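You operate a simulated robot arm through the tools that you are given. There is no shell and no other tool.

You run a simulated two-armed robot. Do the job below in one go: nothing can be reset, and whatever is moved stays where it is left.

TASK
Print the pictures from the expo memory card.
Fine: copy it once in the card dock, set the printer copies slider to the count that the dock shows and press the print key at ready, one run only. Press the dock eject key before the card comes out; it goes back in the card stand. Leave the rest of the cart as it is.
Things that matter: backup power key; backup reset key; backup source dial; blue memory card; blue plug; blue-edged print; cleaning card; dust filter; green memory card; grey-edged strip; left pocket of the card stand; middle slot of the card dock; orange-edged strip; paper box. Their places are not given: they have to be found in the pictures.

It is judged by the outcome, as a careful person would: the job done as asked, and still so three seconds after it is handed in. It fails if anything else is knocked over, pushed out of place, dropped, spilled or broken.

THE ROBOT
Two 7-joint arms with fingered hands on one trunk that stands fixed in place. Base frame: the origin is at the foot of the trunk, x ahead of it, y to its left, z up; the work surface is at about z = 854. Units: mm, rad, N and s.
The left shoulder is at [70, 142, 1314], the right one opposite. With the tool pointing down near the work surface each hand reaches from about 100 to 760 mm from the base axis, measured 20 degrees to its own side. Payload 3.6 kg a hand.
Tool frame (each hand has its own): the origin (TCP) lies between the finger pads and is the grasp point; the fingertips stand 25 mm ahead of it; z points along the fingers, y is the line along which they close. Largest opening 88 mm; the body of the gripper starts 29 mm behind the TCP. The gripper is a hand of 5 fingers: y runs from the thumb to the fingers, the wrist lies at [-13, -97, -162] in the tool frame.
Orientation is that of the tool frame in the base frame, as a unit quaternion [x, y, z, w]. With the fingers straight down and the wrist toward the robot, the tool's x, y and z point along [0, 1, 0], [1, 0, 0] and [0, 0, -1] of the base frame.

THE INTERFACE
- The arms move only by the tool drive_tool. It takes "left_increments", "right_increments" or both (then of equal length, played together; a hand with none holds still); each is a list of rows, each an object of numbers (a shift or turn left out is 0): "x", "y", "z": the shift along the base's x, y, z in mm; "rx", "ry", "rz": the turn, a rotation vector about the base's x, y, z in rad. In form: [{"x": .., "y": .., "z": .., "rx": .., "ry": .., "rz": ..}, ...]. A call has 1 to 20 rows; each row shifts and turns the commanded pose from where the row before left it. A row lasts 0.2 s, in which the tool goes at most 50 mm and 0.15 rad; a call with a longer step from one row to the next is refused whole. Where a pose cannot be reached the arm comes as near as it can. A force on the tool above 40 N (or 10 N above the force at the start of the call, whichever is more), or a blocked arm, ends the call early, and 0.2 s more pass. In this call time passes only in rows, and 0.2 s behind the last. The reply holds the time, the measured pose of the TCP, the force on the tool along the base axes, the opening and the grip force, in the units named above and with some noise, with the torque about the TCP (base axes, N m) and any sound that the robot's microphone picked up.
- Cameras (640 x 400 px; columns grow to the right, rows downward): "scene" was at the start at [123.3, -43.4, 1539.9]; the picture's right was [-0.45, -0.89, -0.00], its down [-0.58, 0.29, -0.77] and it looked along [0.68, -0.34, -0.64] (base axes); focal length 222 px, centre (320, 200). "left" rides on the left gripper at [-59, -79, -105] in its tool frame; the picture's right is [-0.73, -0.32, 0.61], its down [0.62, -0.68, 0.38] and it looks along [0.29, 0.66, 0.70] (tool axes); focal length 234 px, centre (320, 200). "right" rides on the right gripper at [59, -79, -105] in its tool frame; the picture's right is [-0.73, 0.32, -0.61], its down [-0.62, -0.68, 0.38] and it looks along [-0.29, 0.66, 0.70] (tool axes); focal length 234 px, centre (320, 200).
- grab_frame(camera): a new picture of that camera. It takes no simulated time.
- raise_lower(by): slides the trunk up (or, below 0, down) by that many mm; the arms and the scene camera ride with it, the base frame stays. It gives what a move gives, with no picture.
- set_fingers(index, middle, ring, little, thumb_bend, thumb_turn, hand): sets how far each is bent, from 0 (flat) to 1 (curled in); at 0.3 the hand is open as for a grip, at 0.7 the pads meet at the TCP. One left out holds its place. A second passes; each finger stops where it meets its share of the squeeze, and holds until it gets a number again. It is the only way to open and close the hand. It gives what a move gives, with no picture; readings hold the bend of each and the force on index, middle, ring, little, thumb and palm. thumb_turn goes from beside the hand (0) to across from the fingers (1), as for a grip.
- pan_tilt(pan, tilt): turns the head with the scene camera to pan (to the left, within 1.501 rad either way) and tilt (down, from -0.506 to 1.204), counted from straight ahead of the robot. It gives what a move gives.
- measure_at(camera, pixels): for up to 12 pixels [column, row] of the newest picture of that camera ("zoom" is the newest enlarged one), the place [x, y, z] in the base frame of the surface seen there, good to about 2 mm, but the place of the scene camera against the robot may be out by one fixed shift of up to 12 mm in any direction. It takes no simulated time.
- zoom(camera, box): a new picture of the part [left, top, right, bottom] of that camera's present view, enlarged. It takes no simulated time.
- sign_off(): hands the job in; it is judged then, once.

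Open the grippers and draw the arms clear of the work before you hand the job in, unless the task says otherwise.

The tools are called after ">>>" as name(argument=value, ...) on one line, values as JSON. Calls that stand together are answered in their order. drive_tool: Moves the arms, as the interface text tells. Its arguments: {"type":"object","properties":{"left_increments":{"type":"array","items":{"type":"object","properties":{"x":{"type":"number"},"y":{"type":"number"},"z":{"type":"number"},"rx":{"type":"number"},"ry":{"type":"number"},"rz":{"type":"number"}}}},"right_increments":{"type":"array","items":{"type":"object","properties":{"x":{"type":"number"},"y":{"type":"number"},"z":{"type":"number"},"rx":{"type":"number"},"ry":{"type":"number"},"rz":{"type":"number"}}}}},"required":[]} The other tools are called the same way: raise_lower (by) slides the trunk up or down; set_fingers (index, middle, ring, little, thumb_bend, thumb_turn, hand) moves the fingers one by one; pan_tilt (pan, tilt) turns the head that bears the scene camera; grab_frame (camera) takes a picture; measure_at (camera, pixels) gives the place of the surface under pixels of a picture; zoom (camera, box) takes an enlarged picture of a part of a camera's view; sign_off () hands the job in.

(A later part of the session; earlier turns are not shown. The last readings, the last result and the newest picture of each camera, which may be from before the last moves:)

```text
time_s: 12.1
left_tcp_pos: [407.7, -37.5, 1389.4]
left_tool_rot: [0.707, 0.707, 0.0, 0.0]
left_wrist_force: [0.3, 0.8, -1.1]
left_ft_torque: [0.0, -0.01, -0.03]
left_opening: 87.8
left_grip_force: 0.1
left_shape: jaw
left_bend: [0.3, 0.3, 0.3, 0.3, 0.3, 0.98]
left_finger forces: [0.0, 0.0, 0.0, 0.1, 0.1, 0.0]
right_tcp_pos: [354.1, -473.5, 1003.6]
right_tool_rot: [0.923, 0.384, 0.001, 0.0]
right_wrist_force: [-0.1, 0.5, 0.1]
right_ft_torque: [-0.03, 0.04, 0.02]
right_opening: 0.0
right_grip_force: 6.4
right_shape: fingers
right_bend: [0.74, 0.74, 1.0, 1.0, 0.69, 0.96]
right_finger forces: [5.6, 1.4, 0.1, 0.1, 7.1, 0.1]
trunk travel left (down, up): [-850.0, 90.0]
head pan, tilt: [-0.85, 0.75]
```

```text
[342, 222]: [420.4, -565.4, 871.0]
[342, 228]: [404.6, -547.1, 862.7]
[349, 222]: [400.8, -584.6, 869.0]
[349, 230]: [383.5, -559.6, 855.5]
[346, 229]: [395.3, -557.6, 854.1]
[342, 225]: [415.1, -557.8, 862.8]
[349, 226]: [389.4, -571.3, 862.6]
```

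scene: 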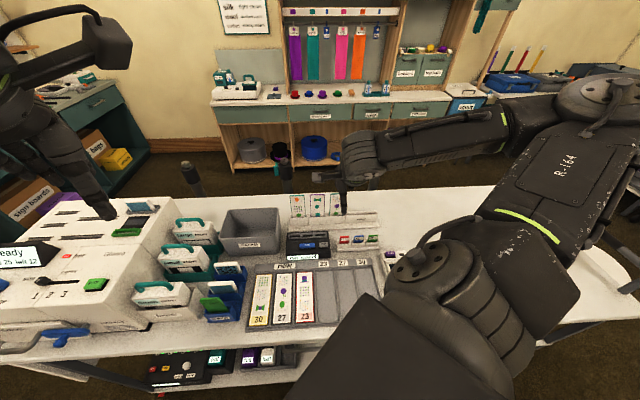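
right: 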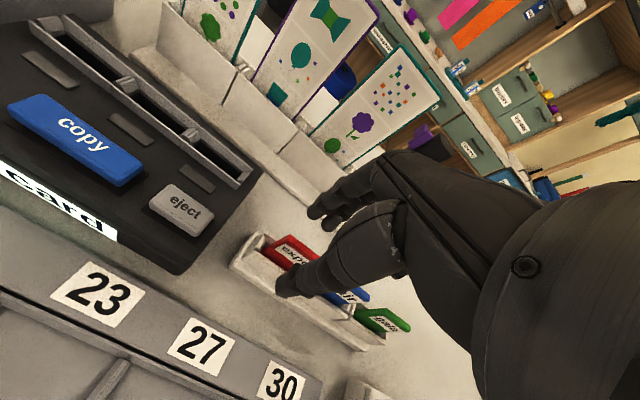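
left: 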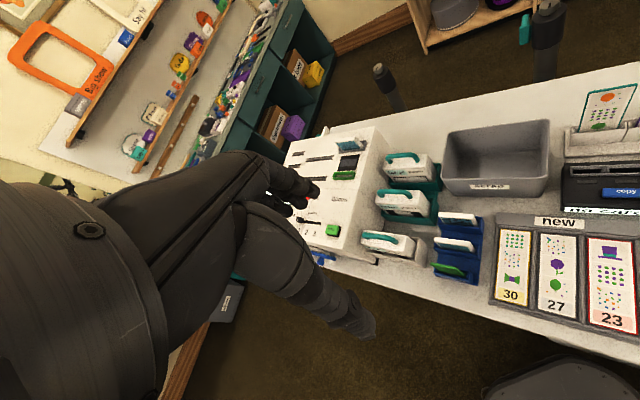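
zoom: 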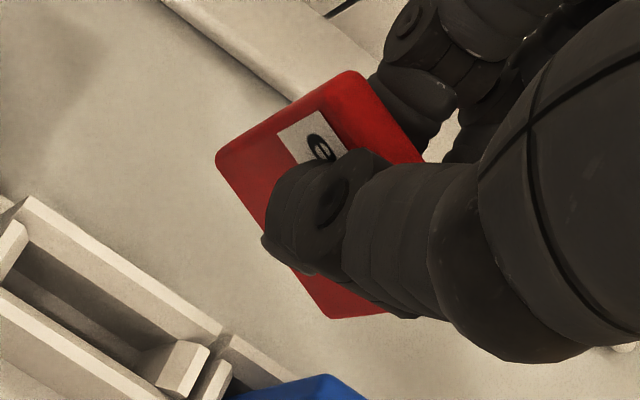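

The right-hand zoom gives card points, some close to rounded edges, so I take more interior points to fit the card's plane.

>>> measure_at(camera="zoom", pixels=[[262, 178], [252, 190], [270, 160], [290, 145], [320, 120], [350, 110], [365, 140], [385, 150], [318, 290], [340, 305], [300, 275], [355, 312]])

>>> grab_frame(camera="scene")

>>> measure_at(camera="scene", pixels=[[342, 222], [342, 227], [349, 222], [349, 230], [346, 229], [342, 225], [349, 226], [344, 228]])

```text
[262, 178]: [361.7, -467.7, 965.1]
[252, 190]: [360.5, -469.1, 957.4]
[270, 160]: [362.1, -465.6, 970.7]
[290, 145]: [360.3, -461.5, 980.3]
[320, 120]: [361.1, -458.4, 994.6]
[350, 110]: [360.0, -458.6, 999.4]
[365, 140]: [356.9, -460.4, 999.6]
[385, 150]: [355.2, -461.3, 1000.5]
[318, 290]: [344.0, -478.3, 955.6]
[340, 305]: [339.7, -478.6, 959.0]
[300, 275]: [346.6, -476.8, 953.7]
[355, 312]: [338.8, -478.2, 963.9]
```

```text
taken
```

scene: 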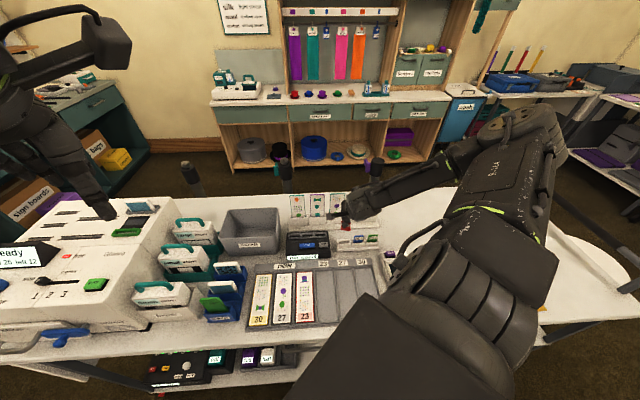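

```text
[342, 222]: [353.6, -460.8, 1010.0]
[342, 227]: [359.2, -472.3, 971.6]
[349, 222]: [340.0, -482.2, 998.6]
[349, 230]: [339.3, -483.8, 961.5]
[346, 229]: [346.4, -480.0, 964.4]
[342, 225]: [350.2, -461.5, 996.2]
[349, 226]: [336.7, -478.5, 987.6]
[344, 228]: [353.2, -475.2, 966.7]
```

Fitting the points: the card in the hand is yawed about 17° (right side nearer me) and its bottom is kicked about 12° away. I turn the hand by the opposite amounts so the card becomes square to the cart and upright.

>>> drive_tool(right_increments=[{"z": 5, "rz": 0.1, "rx": 0.0495, "ry": 0.0495}, {"z": 5, "rz": 0.1, "rx": 0.0495, "ry": 0.0495}, {"z": 5, "rz": 0.1, "rx": 0.0495, "ry": 0.0495}])

>>> grab_frame(camera="scene")

>>> zoom(camera="right", box=[260, 210, 330, 290])

>>> measure_at(camera="zoom", pixels=[[262, 178], [252, 190], [270, 160], [290, 145], [320, 120], [350, 110], [365, 140], [385, 150], [318, 290], [340, 305], [300, 275], [355, 312]])

>>> zoom(camera="scene", box=[330, 195, 370, 235])

```text
time_s: 12.9
left_tcp_pos: [408.4, -37.3, 1390.8]
left_tool_rot: [0.707, 0.707, -0.001, 0.0]
left_wrist_force: [0.0, 0.6, 1.0]
left_ft_torque: [0.0, -0.02, -0.01]
left_opening: 87.3
left_grip_force: 0.1
left_shape: jaw
left_bend: [0.3, 0.3, 0.3, 0.3, 0.3, 0.98]
left_finger forces: [0.0, 0.1, 0.0, 0.0, 0.0, 0.0]
right_tcp_pos: [355.0, -473.2, 1016.3]
right_tool_rot: [0.851, 0.515, -0.039, -0.097]
right_wrist_force: [-0.3, -0.3, 0.0]
right_ft_torque: [-0.03, -0.02, -0.03]
right_opening: 0.0
right_grip_force: 7.0
right_shape: fingers
right_bend: [0.74, 0.75, 1.0, 1.0, 0.69, 0.96]
right_finger forces: [5.8, 1.2, 0.0, 0.1, 7.1, 0.0]
trunk travel left (down, up): [-850.0, 90.0]
head pan, tilt: [-0.85, 0.75]
```

```text
taken
```

scene: 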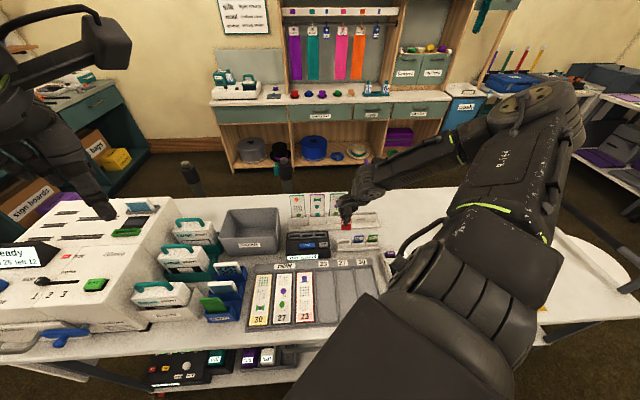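

```text
5.00 times, centred on (295, 250) of right
```

zoom: 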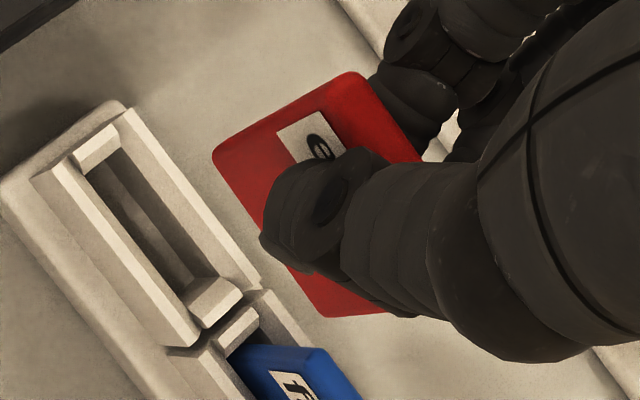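

```text
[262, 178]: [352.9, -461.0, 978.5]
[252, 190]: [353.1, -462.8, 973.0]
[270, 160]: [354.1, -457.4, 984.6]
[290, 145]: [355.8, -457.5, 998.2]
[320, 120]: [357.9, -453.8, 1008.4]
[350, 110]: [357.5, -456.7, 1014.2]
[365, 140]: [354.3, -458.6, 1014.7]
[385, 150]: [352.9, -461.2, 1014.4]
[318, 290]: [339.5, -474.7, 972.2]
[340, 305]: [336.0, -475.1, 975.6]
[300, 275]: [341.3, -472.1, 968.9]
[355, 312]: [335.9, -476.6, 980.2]
```

```text
10.00 times, centred on (350, 215) of scene
```

zoom: 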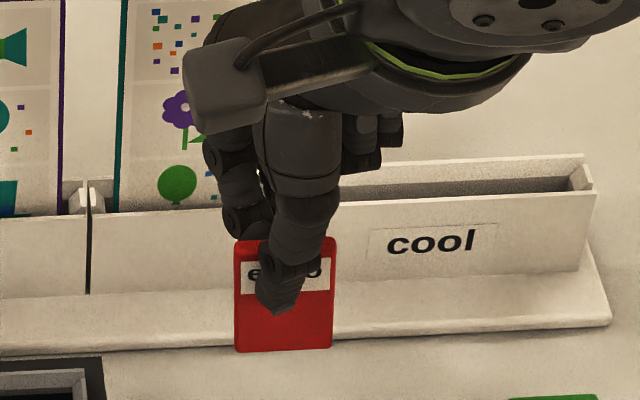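

The card is now square and upright (all face points at t≈575, bottom edge at about z 966). I carry it at this height toward a place above the middle dock slot (s≈-42, t≈610).

>>> drive_tool(right_increments=[{"x": 12, "y": 7}, {"x": 18, "y": 11}, {"x": 20, "y": 12}, {"x": 20, "y": 12}, {"x": 18, "y": 10}, {"x": 12, "y": 7}, {"x": 8, "y": 5}])

>>> grab_frame(camera="right")

>>> grab_frame(camera="scene")

>>> zoom(camera="scene", box=[270, 180, 350, 270])

>>> zoom(camera="right", box=[160, 180, 360, 340])

```text
time_s: 14.5
left_tcp_pos: [408.1, -37.6, 1390.8]
left_tool_rot: [0.707, 0.707, 0.0, -0.001]
left_wrist_force: [0.0, 0.2, 0.3]
left_ft_torque: [0.0, 0.02, 0.0]
left_opening: 87.6
left_grip_force: 0.0
left_shape: jaw
left_bend: [0.3, 0.3, 0.3, 0.3, 0.3, 0.98]
left_finger forces: [0.0, 0.1, 0.0, 0.0, 0.0, 0.0]
right_tcp_pos: [464.6, -409.8, 1015.1]
right_tool_rot: [0.851, 0.515, -0.039, -0.097]
right_wrist_force: [-0.3, -0.7, 0.7]
right_ft_torque: [0.0, -0.01, 0.01]
right_opening: 0.0
right_grip_force: 7.0
right_shape: fingers
right_bend: [0.74, 0.75, 1.0, 1.0, 0.69, 0.96]
right_finger forces: [5.8, 1.2, 0.1, 0.0, 6.9, 0.0]
trunk travel left (down, up): [-850.0, 90.0]
head pan, tilt: [-0.85, 0.75]
```

```text
taken
```

right: 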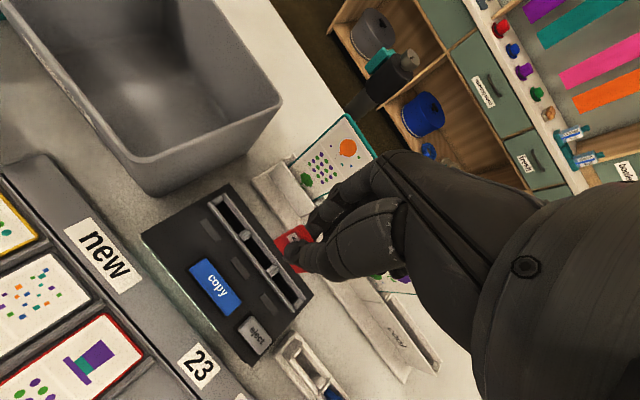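

```text
taken
```

scene: 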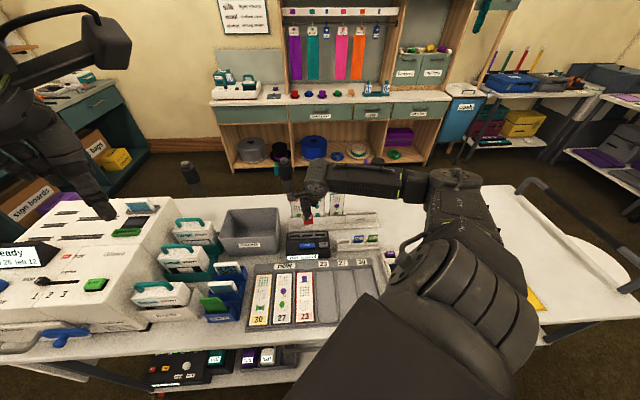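

```text
4.44 times, centred on (310, 225) of scene
```

zoom: 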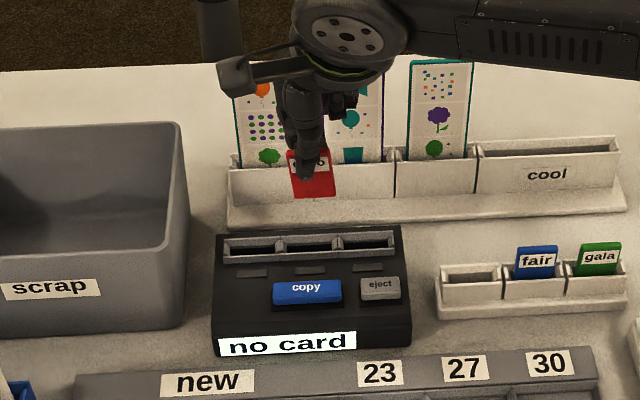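

```text
2.50 times, centred on (260, 260) of right
```

zoom: 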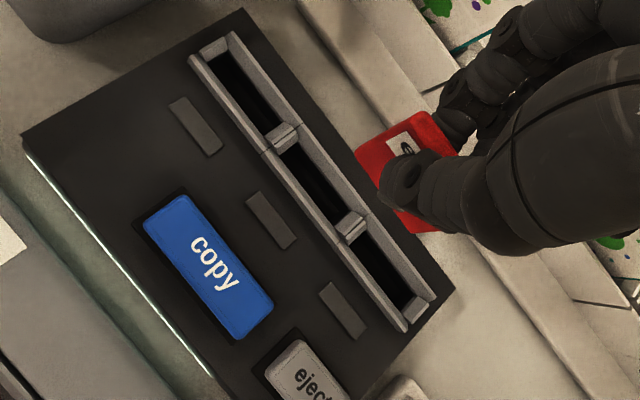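

I measure the middle slot's rim and dividers and the card again from this nearer view.

>>> measure_at(camera="zoom", pixels=[[283, 137], [350, 227], [308, 198], [330, 232], [334, 178], [318, 158], [270, 150], [345, 245], [300, 128], [358, 212], [315, 185], [418, 305]])

>>> measure_at(camera="zoom", pixels=[[365, 155], [375, 172], [400, 215], [420, 228], [395, 148], [420, 122], [440, 130], [450, 150], [385, 150], [370, 165], [540, 200], [410, 105]])

```text
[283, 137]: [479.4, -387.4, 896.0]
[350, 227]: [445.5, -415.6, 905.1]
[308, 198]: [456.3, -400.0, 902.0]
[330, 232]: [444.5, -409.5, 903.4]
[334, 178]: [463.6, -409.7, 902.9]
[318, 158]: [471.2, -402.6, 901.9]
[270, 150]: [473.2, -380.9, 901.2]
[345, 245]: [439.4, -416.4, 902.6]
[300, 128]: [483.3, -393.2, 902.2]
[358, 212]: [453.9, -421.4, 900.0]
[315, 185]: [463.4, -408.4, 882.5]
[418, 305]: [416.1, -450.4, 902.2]
```

```text
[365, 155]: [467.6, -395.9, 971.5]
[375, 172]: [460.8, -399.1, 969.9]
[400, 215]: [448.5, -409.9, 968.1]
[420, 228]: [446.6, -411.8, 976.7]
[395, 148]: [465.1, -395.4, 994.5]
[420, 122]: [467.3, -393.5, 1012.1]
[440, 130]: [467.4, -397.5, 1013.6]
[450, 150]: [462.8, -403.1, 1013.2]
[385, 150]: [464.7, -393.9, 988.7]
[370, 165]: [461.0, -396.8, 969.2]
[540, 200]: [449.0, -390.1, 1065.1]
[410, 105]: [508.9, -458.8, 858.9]
```

The card centre sits about 4.5 mm right and 1 mm near of the middle slot's centre. I shift it over and lower to leave the card bottom about 8 mm above the rim.

>>> drive_tool(right_increments=[{"x": 2, "y": 1.2, "z": -5}, {"x": 2, "y": 1.2, "z": -10}, {"z": -15}, {"z": -15}, {"z": -10}])

>>> zoom(camera="scene", box=[280, 200, 340, 260])

>>> zoom(camera="right", box=[190, 180, 350, 320])

>>> measure_at(camera="zoom", pixels=[[320, 200], [330, 220]])

```text
time_s: 15.7
left_tcp_pos: [407.4, -38.9, 1390.9]
left_tool_rot: [0.707, 0.707, 0.0, 0.0]
left_wrist_force: [-1.3, 0.1, -0.8]
left_ft_torque: [0.0, 0.02, 0.0]
left_opening: 87.7
left_grip_force: 0.0
left_shape: jaw
left_bend: [0.3, 0.3, 0.3, 0.3, 0.3, 0.98]
left_finger forces: [0.0, 0.0, 0.0, 0.1, 0.0, 0.1]
right_tcp_pos: [469.1, -406.5, 960.4]
right_tool_rot: [0.851, 0.515, -0.041, -0.097]
right_wrist_force: [0.2, 0.0, -0.1]
right_ft_torque: [0.05, -0.02, -0.02]
right_opening: 0.0
right_grip_force: 6.9
right_shape: fingers
right_bend: [0.74, 0.75, 1.0, 1.0, 0.69, 0.96]
right_finger forces: [5.9, 1.2, 0.0, 0.0, 7.0, 0.0]
trunk travel left (down, up): [-850.0, 90.0]
head pan, tilt: [-0.85, 0.75]
```

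```text
6.67 times, centred on (310, 230) of scene
```

zoom: 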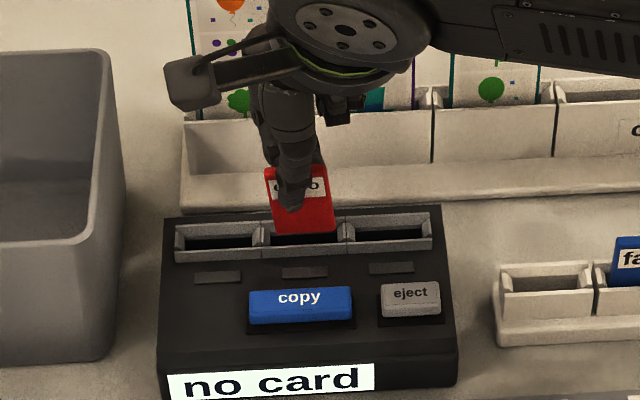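

```text
2.86 times, centred on (270, 250) of right
```

zoom: 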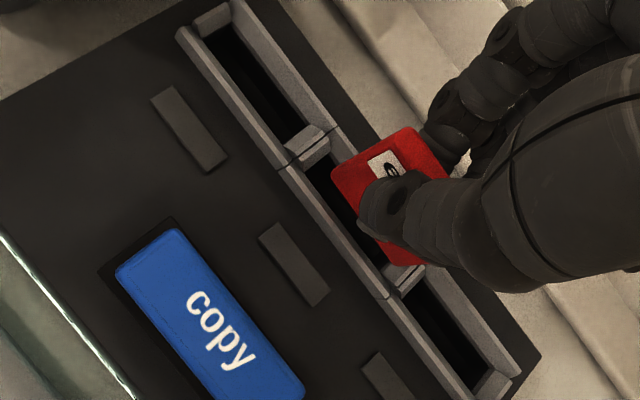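

```text
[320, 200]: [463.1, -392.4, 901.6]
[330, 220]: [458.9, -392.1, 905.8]
```

The card hovers just above the middle slot. I measure its bottom corners and the surrounding rim once more before going in.

>>> measure_at(camera="zoom", pixels=[[340, 182], [350, 195], [375, 242], [392, 258], [410, 262], [370, 160], [400, 135], [310, 140], [405, 278], [358, 245], [340, 130], [330, 212]])

```text
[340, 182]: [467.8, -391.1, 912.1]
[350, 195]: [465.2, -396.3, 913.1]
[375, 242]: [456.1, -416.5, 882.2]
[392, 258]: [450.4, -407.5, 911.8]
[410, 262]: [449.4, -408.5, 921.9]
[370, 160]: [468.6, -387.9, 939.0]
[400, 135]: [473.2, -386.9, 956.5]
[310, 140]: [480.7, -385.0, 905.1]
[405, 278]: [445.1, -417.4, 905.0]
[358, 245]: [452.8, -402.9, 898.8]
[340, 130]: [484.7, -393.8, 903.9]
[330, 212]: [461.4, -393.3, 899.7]
```

Card spans s≈-57…-28 against the slot centre -43.6, good; its front face is 1.5 mm too near. I nudge it 1.5 mm away and lower slowly while watching the force.

>>> drive_tool(right_increments=[{"x": 1.1, "y": -1.1}, {"z": -4}, {"z": -4}, {"z": -4}, {"z": -4}])

>>> zoom(camera="scene", box=[280, 200, 340, 260])

>>> zoom(camera="right", box=[210, 190, 330, 310])

```text
time_s: 16.9
left_tcp_pos: [408.2, -39.0, 1389.9]
left_tool_rot: [0.707, 0.707, 0.0, 0.0]
left_wrist_force: [0.2, 0.4, 0.5]
left_ft_torque: [0.03, -0.01, 0.01]
left_opening: 87.8
left_grip_force: 0.1
left_shape: jaw
left_bend: [0.3, 0.3, 0.3, 0.3, 0.3, 0.98]
left_finger forces: [0.0, 0.0, 0.1, 0.0, 0.0, 0.0]
right_tcp_pos: [469.2, -408.5, 944.3]
right_tool_rot: [0.851, 0.514, -0.039, -0.097]
right_wrist_force: [0.2, -0.4, 0.1]
right_ft_torque: [0.01, -0.04, 0.0]
right_opening: 0.0
right_grip_force: 6.8
right_shape: fingers
right_bend: [0.74, 0.75, 1.0, 1.0, 0.69, 0.96]
right_finger forces: [5.8, 1.1, 0.1, 0.0, 7.0, 0.0]
trunk travel left (down, up): [-850.0, 90.0]
head pan, tilt: [-0.85, 0.75]
```

```text
6.67 times, centred on (310, 230) of scene
```

zoom: 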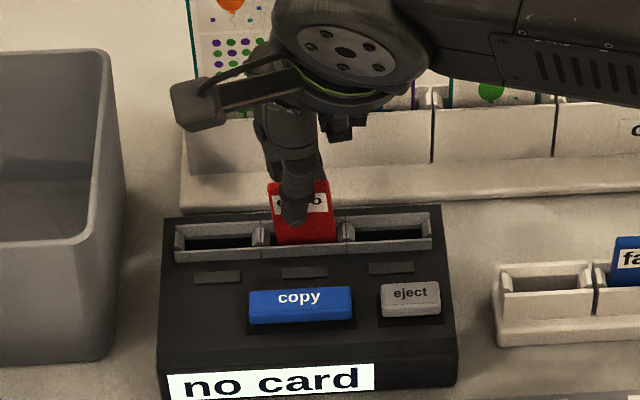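

```text
3.33 times, centred on (270, 250) of right
```

zoom: 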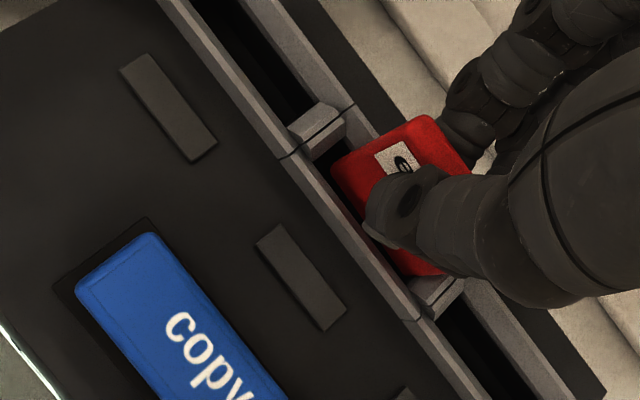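

The card's bottom has entered the slot with no contact force. I go on down in small steps.

>>> drive_tool(right_increments=[{"z": -3}, {"z": -3}, {"z": -3}])

>>> zoom(camera="scene", box=[280, 200, 340, 260])

>>> zoom(camera="right", box=[210, 190, 330, 310])

```text
time_s: 17.7
left_tcp_pos: [408.3, -37.5, 1390.8]
left_tool_rot: [0.707, 0.707, 0.0, 0.0]
left_wrist_force: [-0.6, -0.3, 0.0]
left_ft_torque: [0.0, -0.01, 0.0]
left_opening: 87.5
left_grip_force: 0.1
left_shape: jaw
left_bend: [0.3, 0.3, 0.3, 0.3, 0.3, 0.98]
left_finger forces: [0.1, 0.0, 0.1, 0.0, 0.1, 0.0]
right_tcp_pos: [468.4, -409.2, 936.7]
right_tool_rot: [0.851, 0.514, -0.04, -0.096]
right_wrist_force: [0.9, 0.0, -0.2]
right_ft_torque: [0.03, -0.03, -0.02]
right_opening: 0.2
right_grip_force: 6.5
right_shape: fingers
right_bend: [0.74, 0.75, 1.0, 1.0, 0.69, 0.96]
right_finger forces: [5.8, 1.2, 0.0, 0.0, 7.0, 0.0]
trunk travel left (down, up): [-850.0, 90.0]
head pan, tilt: [-0.85, 0.75]
```

```text
6.67 times, centred on (310, 230) of scene
```

zoom: 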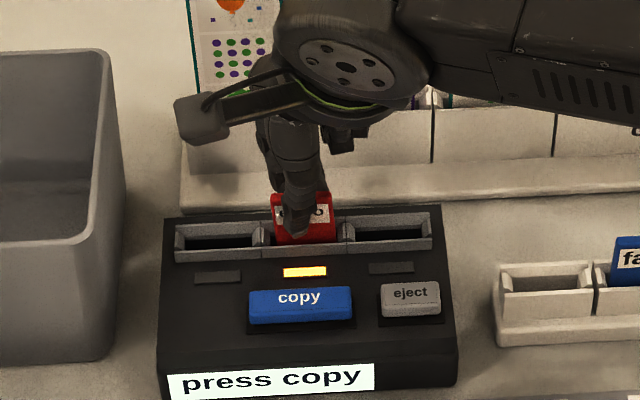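

```text
3.33 times, centred on (270, 250) of right
```

zoom: 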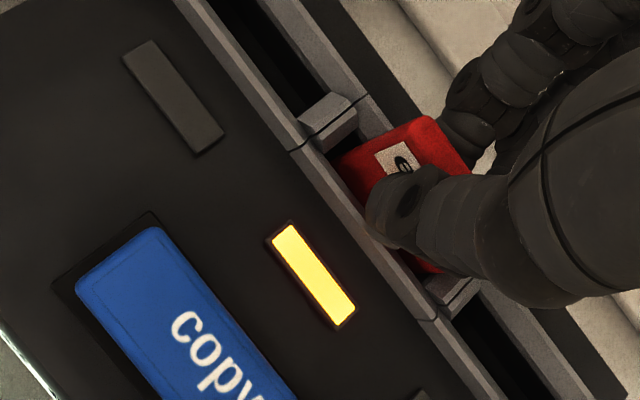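

The dock's middle light turned amber and the display reads "press copy". I seat the card a few mm further, watching for bottom contact.

>>> drive_tool(right_increments=[{"z": -2}, {"z": -2}])

>>> zoom(camera="scene", box=[280, 200, 340, 260])

>>> zoom(camera="right", box=[250, 210, 330, 290])

```text
time_s: 18.3
left_tcp_pos: [405.8, -37.8, 1390.7]
left_tool_rot: [0.707, 0.707, 0.001, 0.0]
left_wrist_force: [-1.0, 0.4, -0.4]
left_ft_torque: [0.01, 0.0, 0.02]
left_opening: 87.6
left_grip_force: 0.1
left_shape: jaw
left_bend: [0.3, 0.3, 0.3, 0.3, 0.3, 0.98]
left_finger forces: [0.1, 0.0, 0.0, 0.0, 0.1, 0.1]
right_tcp_pos: [469.2, -408.8, 934.4]
right_tool_rot: [0.851, 0.515, -0.039, -0.095]
right_wrist_force: [-0.2, -1.9, 9.1]
right_ft_torque: [0.07, 0.03, 0.0]
right_opening: 0.0
right_grip_force: 7.9
right_shape: fingers
right_bend: [0.74, 0.75, 1.0, 1.0, 0.69, 0.96]
right_finger forces: [7.4, 1.1, 0.0, 0.0, 8.1, 0.1]
trunk travel left (down, up): [-850.0, 90.0]
head pan, tilt: [-0.85, 0.75]
```

```text
6.67 times, centred on (310, 230) of scene
```

zoom: 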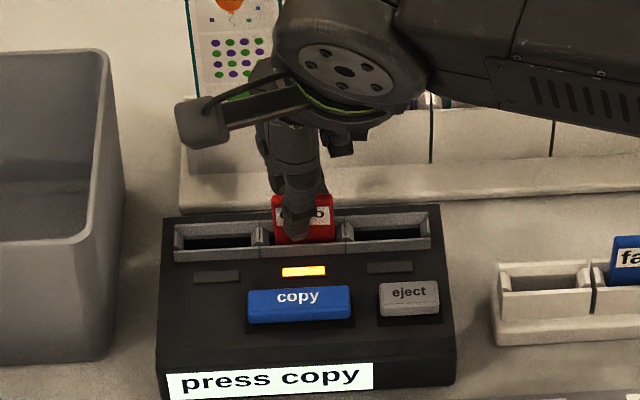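

```text
5.00 times, centred on (290, 250) of right
```

zoom: 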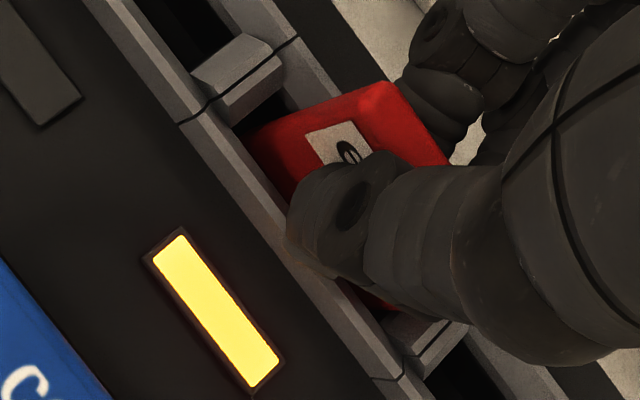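

Bottom contact at 9 N: the card is seated. I ease up 1 mm to relieve the force and open the three fingers.

>>> drive_tool(right_increments=[{"z": 1.5}])

>>> set_fingers(hand="right", index=0.58, middle=0.58, thumb_bend=0.58)

>>> zoom(camera="scene", box=[280, 200, 340, 260])

>>> zoom(camera="right", box=[230, 190, 350, 310])

```text
time_s: 18.7
left_tcp_pos: [407.0, -37.9, 1390.9]
left_tool_rot: [0.707, 0.707, 0.0, 0.001]
left_wrist_force: [1.2, -1.0, -0.3]
left_ft_torque: [0.0, 0.0, 0.0]
left_opening: 87.7
left_grip_force: 0.1
left_shape: jaw
left_bend: [0.3, 0.3, 0.3, 0.3, 0.3, 0.98]
left_finger forces: [0.0, 0.0, 0.1, 0.0, 0.1, 0.1]
right_tcp_pos: [468.6, -408.9, 934.5]
right_tool_rot: [0.851, 0.514, -0.041, -0.096]
right_wrist_force: [-0.1, -0.6, 6.9]
right_ft_torque: [0.04, 0.03, 0.0]
right_opening: 0.0
right_grip_force: 8.5
right_shape: fingers
right_bend: [0.74, 0.75, 1.0, 1.0, 0.69, 0.96]
right_finger forces: [7.4, 1.1, 0.1, 0.1, 7.9, 0.1]
trunk travel left (down, up): [-850.0, 90.0]
head pan, tilt: [-0.85, 0.75]
```

```text
time_s: 19.7
left_tcp_pos: [408.5, -37.6, 1391.3]
left_tool_rot: [0.707, 0.707, 0.0, 0.0]
left_wrist_force: [0.0, -0.4, -0.9]
left_ft_torque: [0.02, 0.0, 0.0]
left_opening: 87.6
left_grip_force: 0.1
left_shape: jaw
left_bend: [0.3, 0.3, 0.3, 0.3, 0.3, 0.98]
left_finger forces: [0.1, 0.0, 0.0, 0.1, 0.1, 0.0]
right_tcp_pos: [467.9, -409.7, 932.4]
right_tool_rot: [0.851, 0.514, -0.04, -0.096]
right_wrist_force: [-0.2, -0.7, -0.8]
right_ft_torque: [-0.01, 0.0, -0.01]
right_opening: 25.8
right_grip_force: 0.1
right_shape: fingers
right_bend: [0.57, 0.57, 1.0, 1.0, 0.57, 0.97]
right_finger forces: [0.0, 0.0, 0.1, 0.1, 0.0, 0.0]
trunk travel left (down, up): [-850.0, 90.0]
head pan, tilt: [-0.85, 0.75]
```

```text
6.67 times, centred on (310, 230) of scene
```

zoom: 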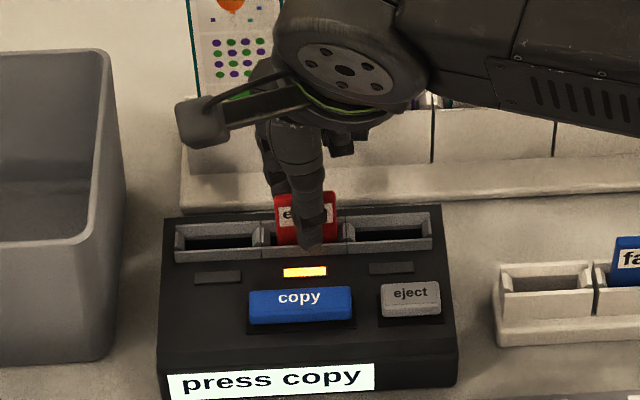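

```text
3.33 times, centred on (290, 250) of right
```

zoom: 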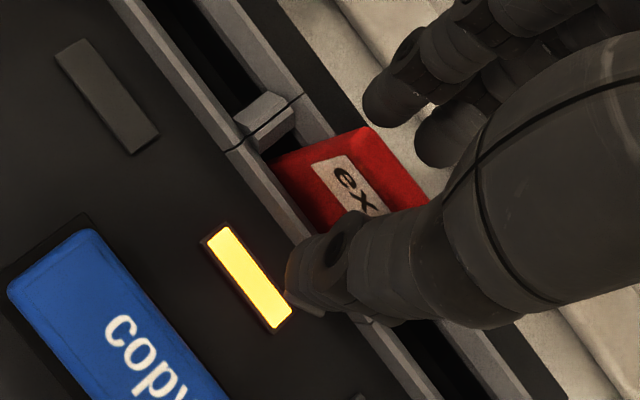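

The card stands free in the middle slot, and the display still reads "press copy". I raise the hand straight up out of the way.

>>> drive_tool(right_increments=[{"z": 10}, {"z": 15}, {"z": 20}, {"z": 25}, {"z": 20}])

>>> grab_frame(camera="right")

>>> zoom(camera="scene", box=[280, 200, 340, 260])

>>> zoom(camera="right", box=[160, 190, 340, 350])

```text
time_s: 20.9
left_tcp_pos: [408.4, -37.6, 1391.3]
left_tool_rot: [0.707, 0.707, 0.0, 0.0]
left_wrist_force: [-0.8, -0.2, 0.1]
left_ft_torque: [-0.01, 0.01, -0.01]
left_opening: 87.5
left_grip_force: 0.0
left_shape: jaw
left_bend: [0.3, 0.3, 0.3, 0.3, 0.3, 0.98]
left_finger forces: [0.0, 0.1, 0.0, 0.0, 0.0, 0.1]
right_tcp_pos: [469.0, -409.6, 1025.5]
right_tool_rot: [0.851, 0.515, -0.041, -0.097]
right_wrist_force: [0.1, 0.3, -0.4]
right_ft_torque: [0.0, 0.02, 0.01]
right_opening: 25.7
right_grip_force: 0.0
right_shape: fingers
right_bend: [0.57, 0.57, 1.0, 1.0, 0.57, 0.97]
right_finger forces: [0.0, 0.0, 0.0, 0.0, 0.0, 0.0]
trunk travel left (down, up): [-850.0, 90.0]
head pan, tilt: [-0.85, 0.75]
```

```text
taken
```

right: 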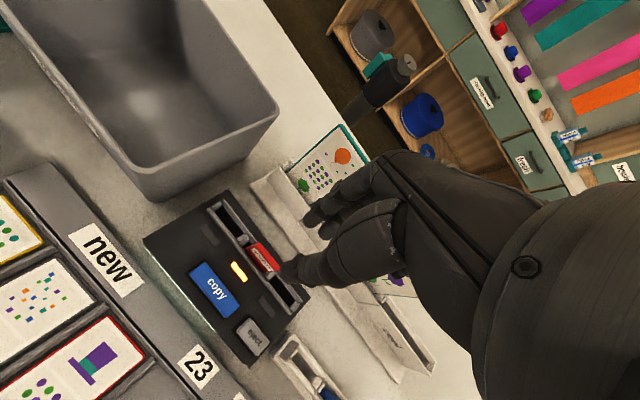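

```text
6.67 times, centred on (310, 230) of scene
```

zoom: 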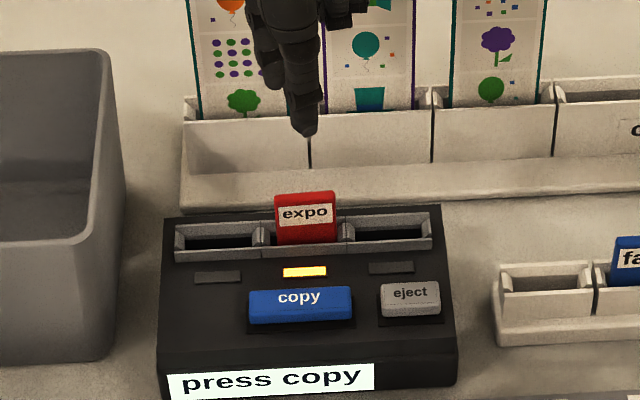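

```text
2.50 times, centred on (250, 270) of right
```

zoom: 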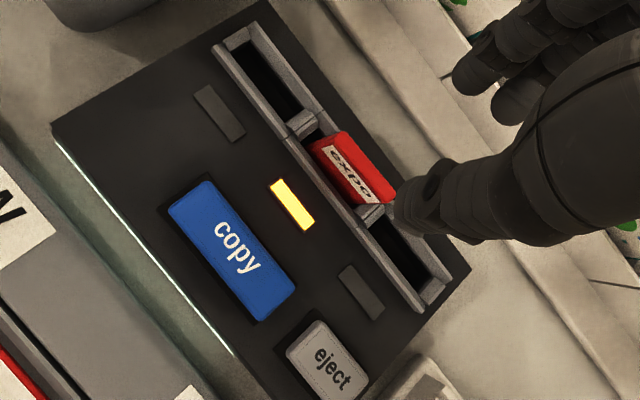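

The card stands upright in the middle slot. I measure the copy and eject key tops and the card's position.

>>> measure_at(camera="zoom", pixels=[[232, 250], [180, 205], [215, 185], [290, 290], [255, 315], [325, 362], [295, 355], [355, 370], [325, 135], [320, 150], [383, 195], [345, 170]])

```text
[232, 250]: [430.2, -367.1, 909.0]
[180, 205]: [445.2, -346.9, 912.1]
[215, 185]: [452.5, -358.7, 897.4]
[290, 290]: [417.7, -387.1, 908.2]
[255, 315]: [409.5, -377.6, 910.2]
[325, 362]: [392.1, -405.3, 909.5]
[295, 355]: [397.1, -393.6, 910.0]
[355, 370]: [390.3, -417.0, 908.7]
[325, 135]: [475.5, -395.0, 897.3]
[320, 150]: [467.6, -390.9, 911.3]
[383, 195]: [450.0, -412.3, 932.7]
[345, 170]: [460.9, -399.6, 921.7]
```

Copy key centre is about (430,-367,909) and eject about (392,-405,909). I fold the middle finger and close index on thumb to make one narrow pressing tip.

>>> set_fingers(hand="right", middle=1, index=0.7, thumb_bend=0.68)

>>> drive_tool(right_increments=[{"x": -10, "y": 10}, {"x": -13, "y": 15}, {"x": -12, "y": 15}])

>>> grab_frame(camera="right")

>>> zoom(camera="right", box=[220, 170, 380, 330])

>>> zoom(camera="scene", box=[280, 190, 350, 260])

```text
time_s: 21.9
left_tcp_pos: [407.7, -38.6, 1390.5]
left_tool_rot: [0.708, 0.706, 0.0, 0.0]
left_wrist_force: [-0.2, 0.6, -0.2]
left_ft_torque: [-0.02, -0.02, -0.03]
left_opening: 87.8
left_grip_force: 0.1
left_shape: jaw
left_bend: [0.3, 0.3, 0.3, 0.3, 0.3, 0.98]
left_finger forces: [0.0, 0.0, 0.0, 0.1, 0.0, 0.0]
right_tcp_pos: [469.4, -410.5, 1023.9]
right_tool_rot: [0.851, 0.515, -0.04, -0.096]
right_wrist_force: [0.1, 0.4, 0.6]
right_ft_torque: [-0.03, -0.01, 0.02]
right_opening: 0.7
right_grip_force: 0.0
right_shape: fingers
right_bend: [0.7, 1.0, 1.0, 1.0, 0.68, 0.97]
right_finger forces: [0.0, 0.0, 0.0, 0.0, 0.0, 0.1]
trunk travel left (down, up): [-850.0, 90.0]
head pan, tilt: [-0.85, 0.75]
```

```text
time_s: 22.7
left_tcp_pos: [407.2, -37.4, 1389.9]
left_tool_rot: [0.707, 0.707, 0.0, 0.0]
left_wrist_force: [-0.6, -0.8, 0.1]
left_ft_torque: [0.03, 0.0, -0.04]
left_opening: 87.7
left_grip_force: 0.0
left_shape: jaw
left_bend: [0.3, 0.3, 0.3, 0.3, 0.3, 0.98]
left_finger forces: [0.0, 0.0, 0.1, 0.0, 0.1, 0.0]
right_tcp_pos: [433.1, -367.0, 1026.4]
right_tool_rot: [0.851, 0.515, -0.04, -0.097]
right_wrist_force: [0.0, 0.6, 0.3]
right_ft_torque: [0.03, 0.0, 0.04]
right_opening: 1.0
right_grip_force: 0.1
right_shape: fingers
right_bend: [0.7, 1.0, 1.0, 1.0, 0.68, 0.97]
right_finger forces: [0.0, 0.0, 0.0, 0.0, 0.0, 0.0]
trunk travel left (down, up): [-850.0, 90.0]
head pan, tilt: [-0.85, 0.75]
```

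```text
taken
```

right: 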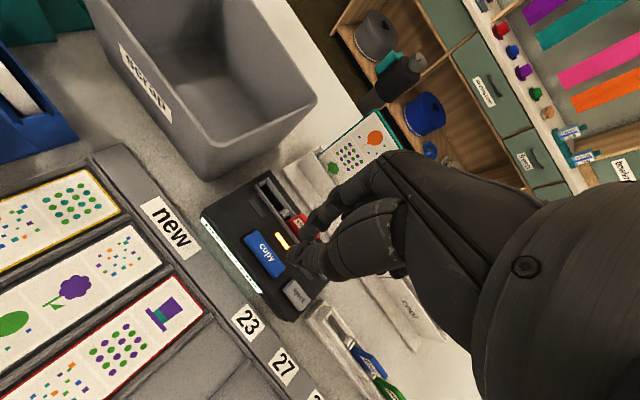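

```text
2.50 times, centred on (300, 250) of right
```

zoom: 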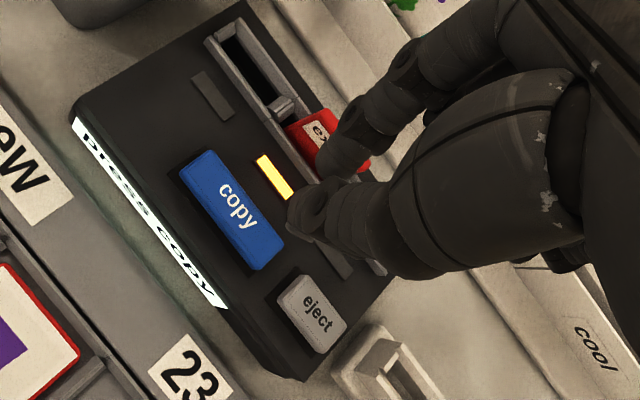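

```text
5.71 times, centred on (315, 225) of scene
```

zoom: 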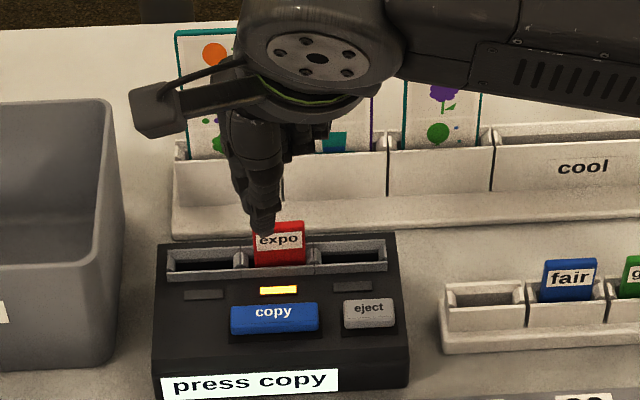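

The thumb tip appears at zoom pixel (305,212); I measure where it is relative to the TCP.

>>> measure_at(camera="zoom", pixels=[[300, 210], [308, 222], [300, 225], [320, 215], [340, 160], [330, 165], [215, 205], [232, 210]])

```text
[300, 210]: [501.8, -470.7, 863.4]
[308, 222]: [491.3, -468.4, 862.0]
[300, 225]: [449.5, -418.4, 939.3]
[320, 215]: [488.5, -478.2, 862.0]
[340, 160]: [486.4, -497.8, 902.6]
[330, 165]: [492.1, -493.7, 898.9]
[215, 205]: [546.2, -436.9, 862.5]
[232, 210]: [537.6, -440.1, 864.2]
```

Those referred to the scene zoom; I redo the right-hand zoom and measure there.

>>> zoom(camera="right", box=[220, 170, 380, 330])

>>> measure_at(camera="zoom", pixels=[[300, 210], [308, 222], [300, 225], [320, 215], [340, 160], [330, 165], [215, 205], [232, 210], [312, 312], [325, 118], [365, 165], [295, 200]])

```text
2.50 times, centred on (300, 250) of right
```

zoom: 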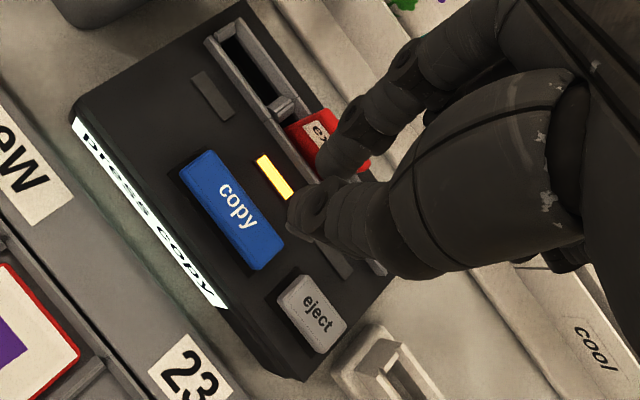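

```text
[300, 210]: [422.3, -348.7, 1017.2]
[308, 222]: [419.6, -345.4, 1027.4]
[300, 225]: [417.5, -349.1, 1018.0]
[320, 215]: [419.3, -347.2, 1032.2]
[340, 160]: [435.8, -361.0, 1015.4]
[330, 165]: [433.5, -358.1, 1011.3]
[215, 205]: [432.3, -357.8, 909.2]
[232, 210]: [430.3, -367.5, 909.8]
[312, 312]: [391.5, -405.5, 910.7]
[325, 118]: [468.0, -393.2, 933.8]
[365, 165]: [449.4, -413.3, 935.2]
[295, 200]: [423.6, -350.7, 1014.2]
```

The bowed index finger would come low over the standing card when pressing, so I fold the index too and press with the thumb tip alone.

>>> set_fingers(hand="right", index=1, thumb_bend=0.6)

>>> zoom(camera="scene", box=[280, 190, 350, 260])

>>> zoom(camera="right", box=[220, 130, 420, 330])

>>> measure_at(camera="zoom", pixels=[[250, 245], [245, 250], [260, 260], [270, 240], [300, 235], [340, 180], [370, 150], [330, 200]])

```text
time_s: 23.7
left_tcp_pos: [408.1, -37.8, 1390.2]
left_tool_rot: [0.707, 0.707, 0.0, -0.001]
left_wrist_force: [-0.5, -0.4, -0.7]
left_ft_torque: [-0.02, -0.04, 0.0]
left_opening: 87.9
left_grip_force: 0.1
left_shape: jaw
left_bend: [0.3, 0.3, 0.3, 0.3, 0.3, 0.98]
left_finger forces: [0.0, 0.0, 0.0, 0.0, 0.0, 0.0]
right_tcp_pos: [433.6, -368.3, 1025.4]
right_tool_rot: [0.851, 0.514, -0.04, -0.097]
right_wrist_force: [0.4, 0.2, -0.9]
right_ft_torque: [0.0, 0.0, -0.03]
right_opening: 40.2
right_grip_force: 0.0
right_shape: fingers
right_bend: [1.0, 1.0, 1.0, 1.0, 0.6, 0.97]
right_finger forces: [0.1, 0.1, 0.1, 0.1, 0.1, 0.1]
trunk travel left (down, up): [-850.0, 90.0]
head pan, tilt: [-0.85, 0.75]
```

```text
5.71 times, centred on (315, 225) of scene
```

zoom: 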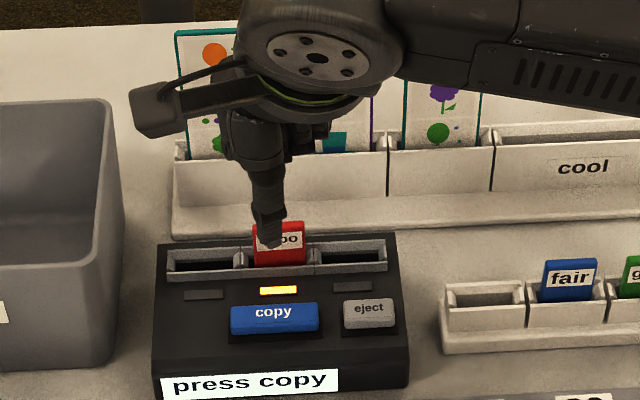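

```text
2.00 times, centred on (320, 230) of right
```

zoom: 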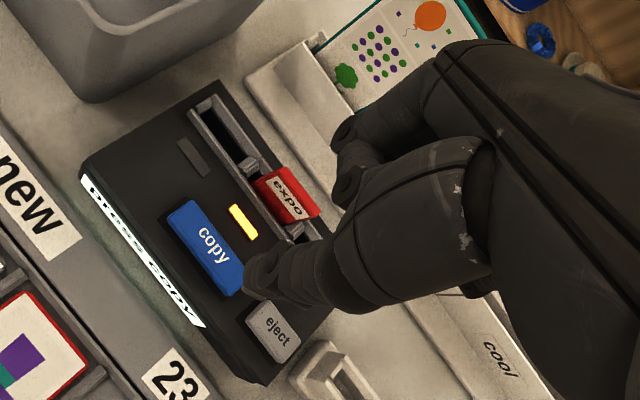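

```text
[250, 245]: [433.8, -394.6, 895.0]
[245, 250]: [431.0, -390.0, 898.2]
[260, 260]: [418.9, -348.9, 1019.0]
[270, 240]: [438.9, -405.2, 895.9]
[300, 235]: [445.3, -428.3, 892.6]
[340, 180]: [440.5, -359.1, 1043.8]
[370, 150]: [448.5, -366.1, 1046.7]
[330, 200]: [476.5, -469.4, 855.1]
```

The thumb alone now points down and the fingers are folded. To keep the folded fingers well clear of the standing card, I tilt the hand the other way (fingers up, thumb low), then check again.

>>> drive_tool(right_increments=[{"rx": -0.0967, "ry": -0.0967}, {"rx": -0.0967, "ry": -0.0967}, {"rx": -0.0967, "ry": -0.0967}])

>>> zoom(camera="scene", box=[280, 190, 350, 260])

>>> zoom(camera="right", box=[220, 130, 420, 330])

>>> measure_at(camera="zoom", pixels=[[252, 262], [260, 260], [265, 280], [250, 275], [340, 180], [345, 130], [335, 140], [270, 250]])

```text
time_s: 24.5
left_tcp_pos: [408.1, -38.7, 1391.9]
left_tool_rot: [0.707, 0.707, -0.001, 0.0]
left_wrist_force: [0.1, -0.5, 0.3]
left_ft_torque: [-0.02, 0.0, -0.01]
left_opening: 87.5
left_grip_force: 0.0
left_shape: jaw
left_bend: [0.3, 0.3, 0.3, 0.3, 0.3, 0.98]
left_finger forces: [0.0, 0.1, 0.1, 0.0, 0.0, 0.0]
right_tcp_pos: [433.1, -369.4, 1025.0]
right_tool_rot: [0.853, 0.512, 0.009, 0.103]
right_wrist_force: [0.5, 0.5, -0.6]
right_ft_torque: [-0.01, -0.01, 0.01]
right_opening: 40.0
right_grip_force: 0.0
right_shape: fingers
right_bend: [1.0, 1.0, 1.0, 1.0, 0.6, 0.97]
right_finger forces: [0.1, 0.0, 0.0, 0.0, 0.0, 0.1]
trunk travel left (down, up): [-850.0, 90.0]
head pan, tilt: [-0.85, 0.75]
```

```text
5.71 times, centred on (315, 225) of scene
```

zoom: 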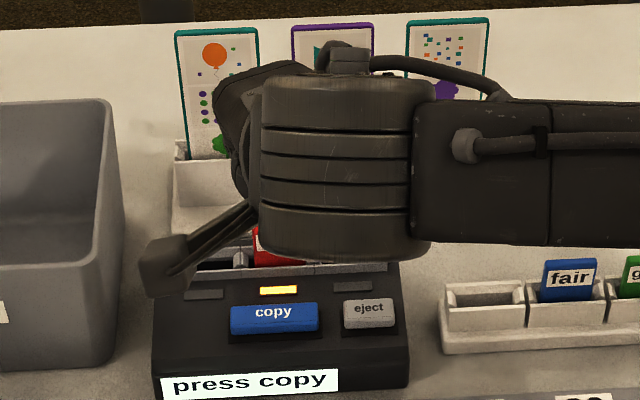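

```text
2.00 times, centred on (320, 230) of right
```

zoom: 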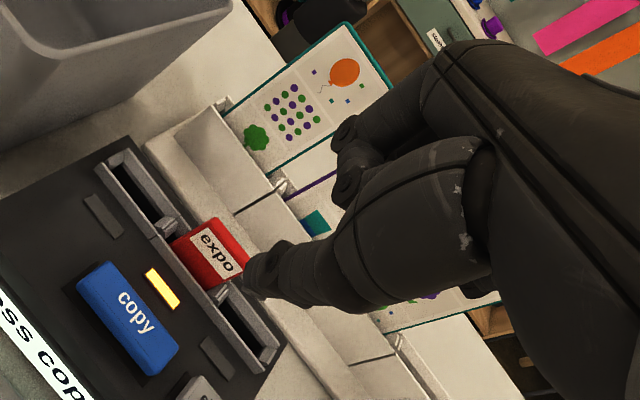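

```text
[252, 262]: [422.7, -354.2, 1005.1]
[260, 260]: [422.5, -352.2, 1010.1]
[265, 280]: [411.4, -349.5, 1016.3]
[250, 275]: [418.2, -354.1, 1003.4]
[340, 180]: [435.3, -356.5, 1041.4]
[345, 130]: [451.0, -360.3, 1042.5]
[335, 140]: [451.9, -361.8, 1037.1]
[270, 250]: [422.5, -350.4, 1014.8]
```

The thumb tip's lowest part is near z 1001 at t≈553, and the folded fingers stay on the near side of the card. I shift 9 mm outward and lower to just above the copy key.

>>> drive_tool(right_increments=[{"x": 3, "y": -3.5, "z": -10}, {"x": 2.7, "y": -3.6, "z": -15}, {"z": -20}, {"z": -20}, {"z": -15}])

>>> grab_frame(camera="right")

>>> zoom(camera="scene", box=[280, 190, 350, 260])

>>> zoom(camera="right", box=[200, 170, 360, 330])

>>> measure_at(camera="zoom", pixels=[[260, 250], [268, 262], [280, 280], [225, 260], [200, 240]])

```text
time_s: 25.7
left_tcp_pos: [408.0, -38.1, 1391.1]
left_tool_rot: [0.707, 0.707, 0.0, 0.0]
left_wrist_force: [-0.4, -0.2, -0.6]
left_ft_torque: [-0.03, 0.03, -0.02]
left_opening: 87.8
left_grip_force: 0.1
left_shape: jaw
left_bend: [0.3, 0.3, 0.3, 0.3, 0.3, 0.98]
left_finger forces: [0.0, 0.0, 0.0, 0.0, 0.0, 0.0]
right_tcp_pos: [437.5, -375.0, 945.5]
right_tool_rot: [0.853, 0.513, 0.009, 0.102]
right_wrist_force: [-0.2, 0.4, -0.1]
right_ft_torque: [0.01, -0.01, -0.02]
right_opening: 39.9
right_grip_force: 0.2
right_shape: fingers
right_bend: [1.0, 1.0, 1.0, 1.0, 0.6, 0.97]
right_finger forces: [0.0, 0.1, 0.0, 0.0, 0.1, 0.0]
trunk travel left (down, up): [-850.0, 90.0]
head pan, tilt: [-0.85, 0.75]
```

```text
taken
```

right: 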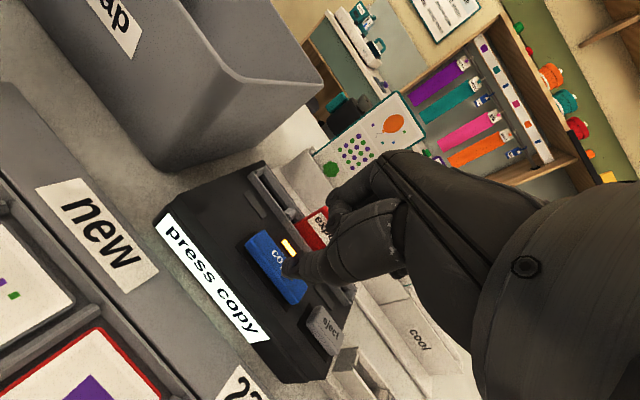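

```text
5.71 times, centred on (315, 225) of scene
```

zoom: 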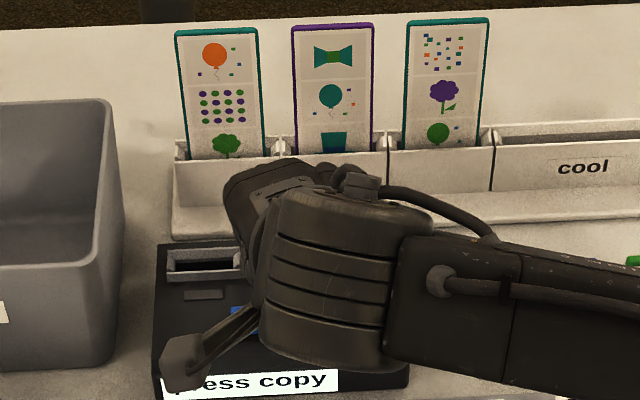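

```text
2.50 times, centred on (280, 250) of right
```

zoom: 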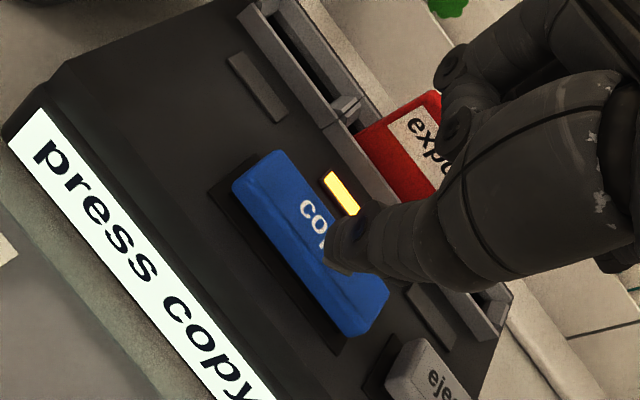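

```text
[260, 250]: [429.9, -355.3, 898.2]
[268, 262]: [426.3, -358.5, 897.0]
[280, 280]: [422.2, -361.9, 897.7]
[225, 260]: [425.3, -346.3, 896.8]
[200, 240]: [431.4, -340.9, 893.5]
```

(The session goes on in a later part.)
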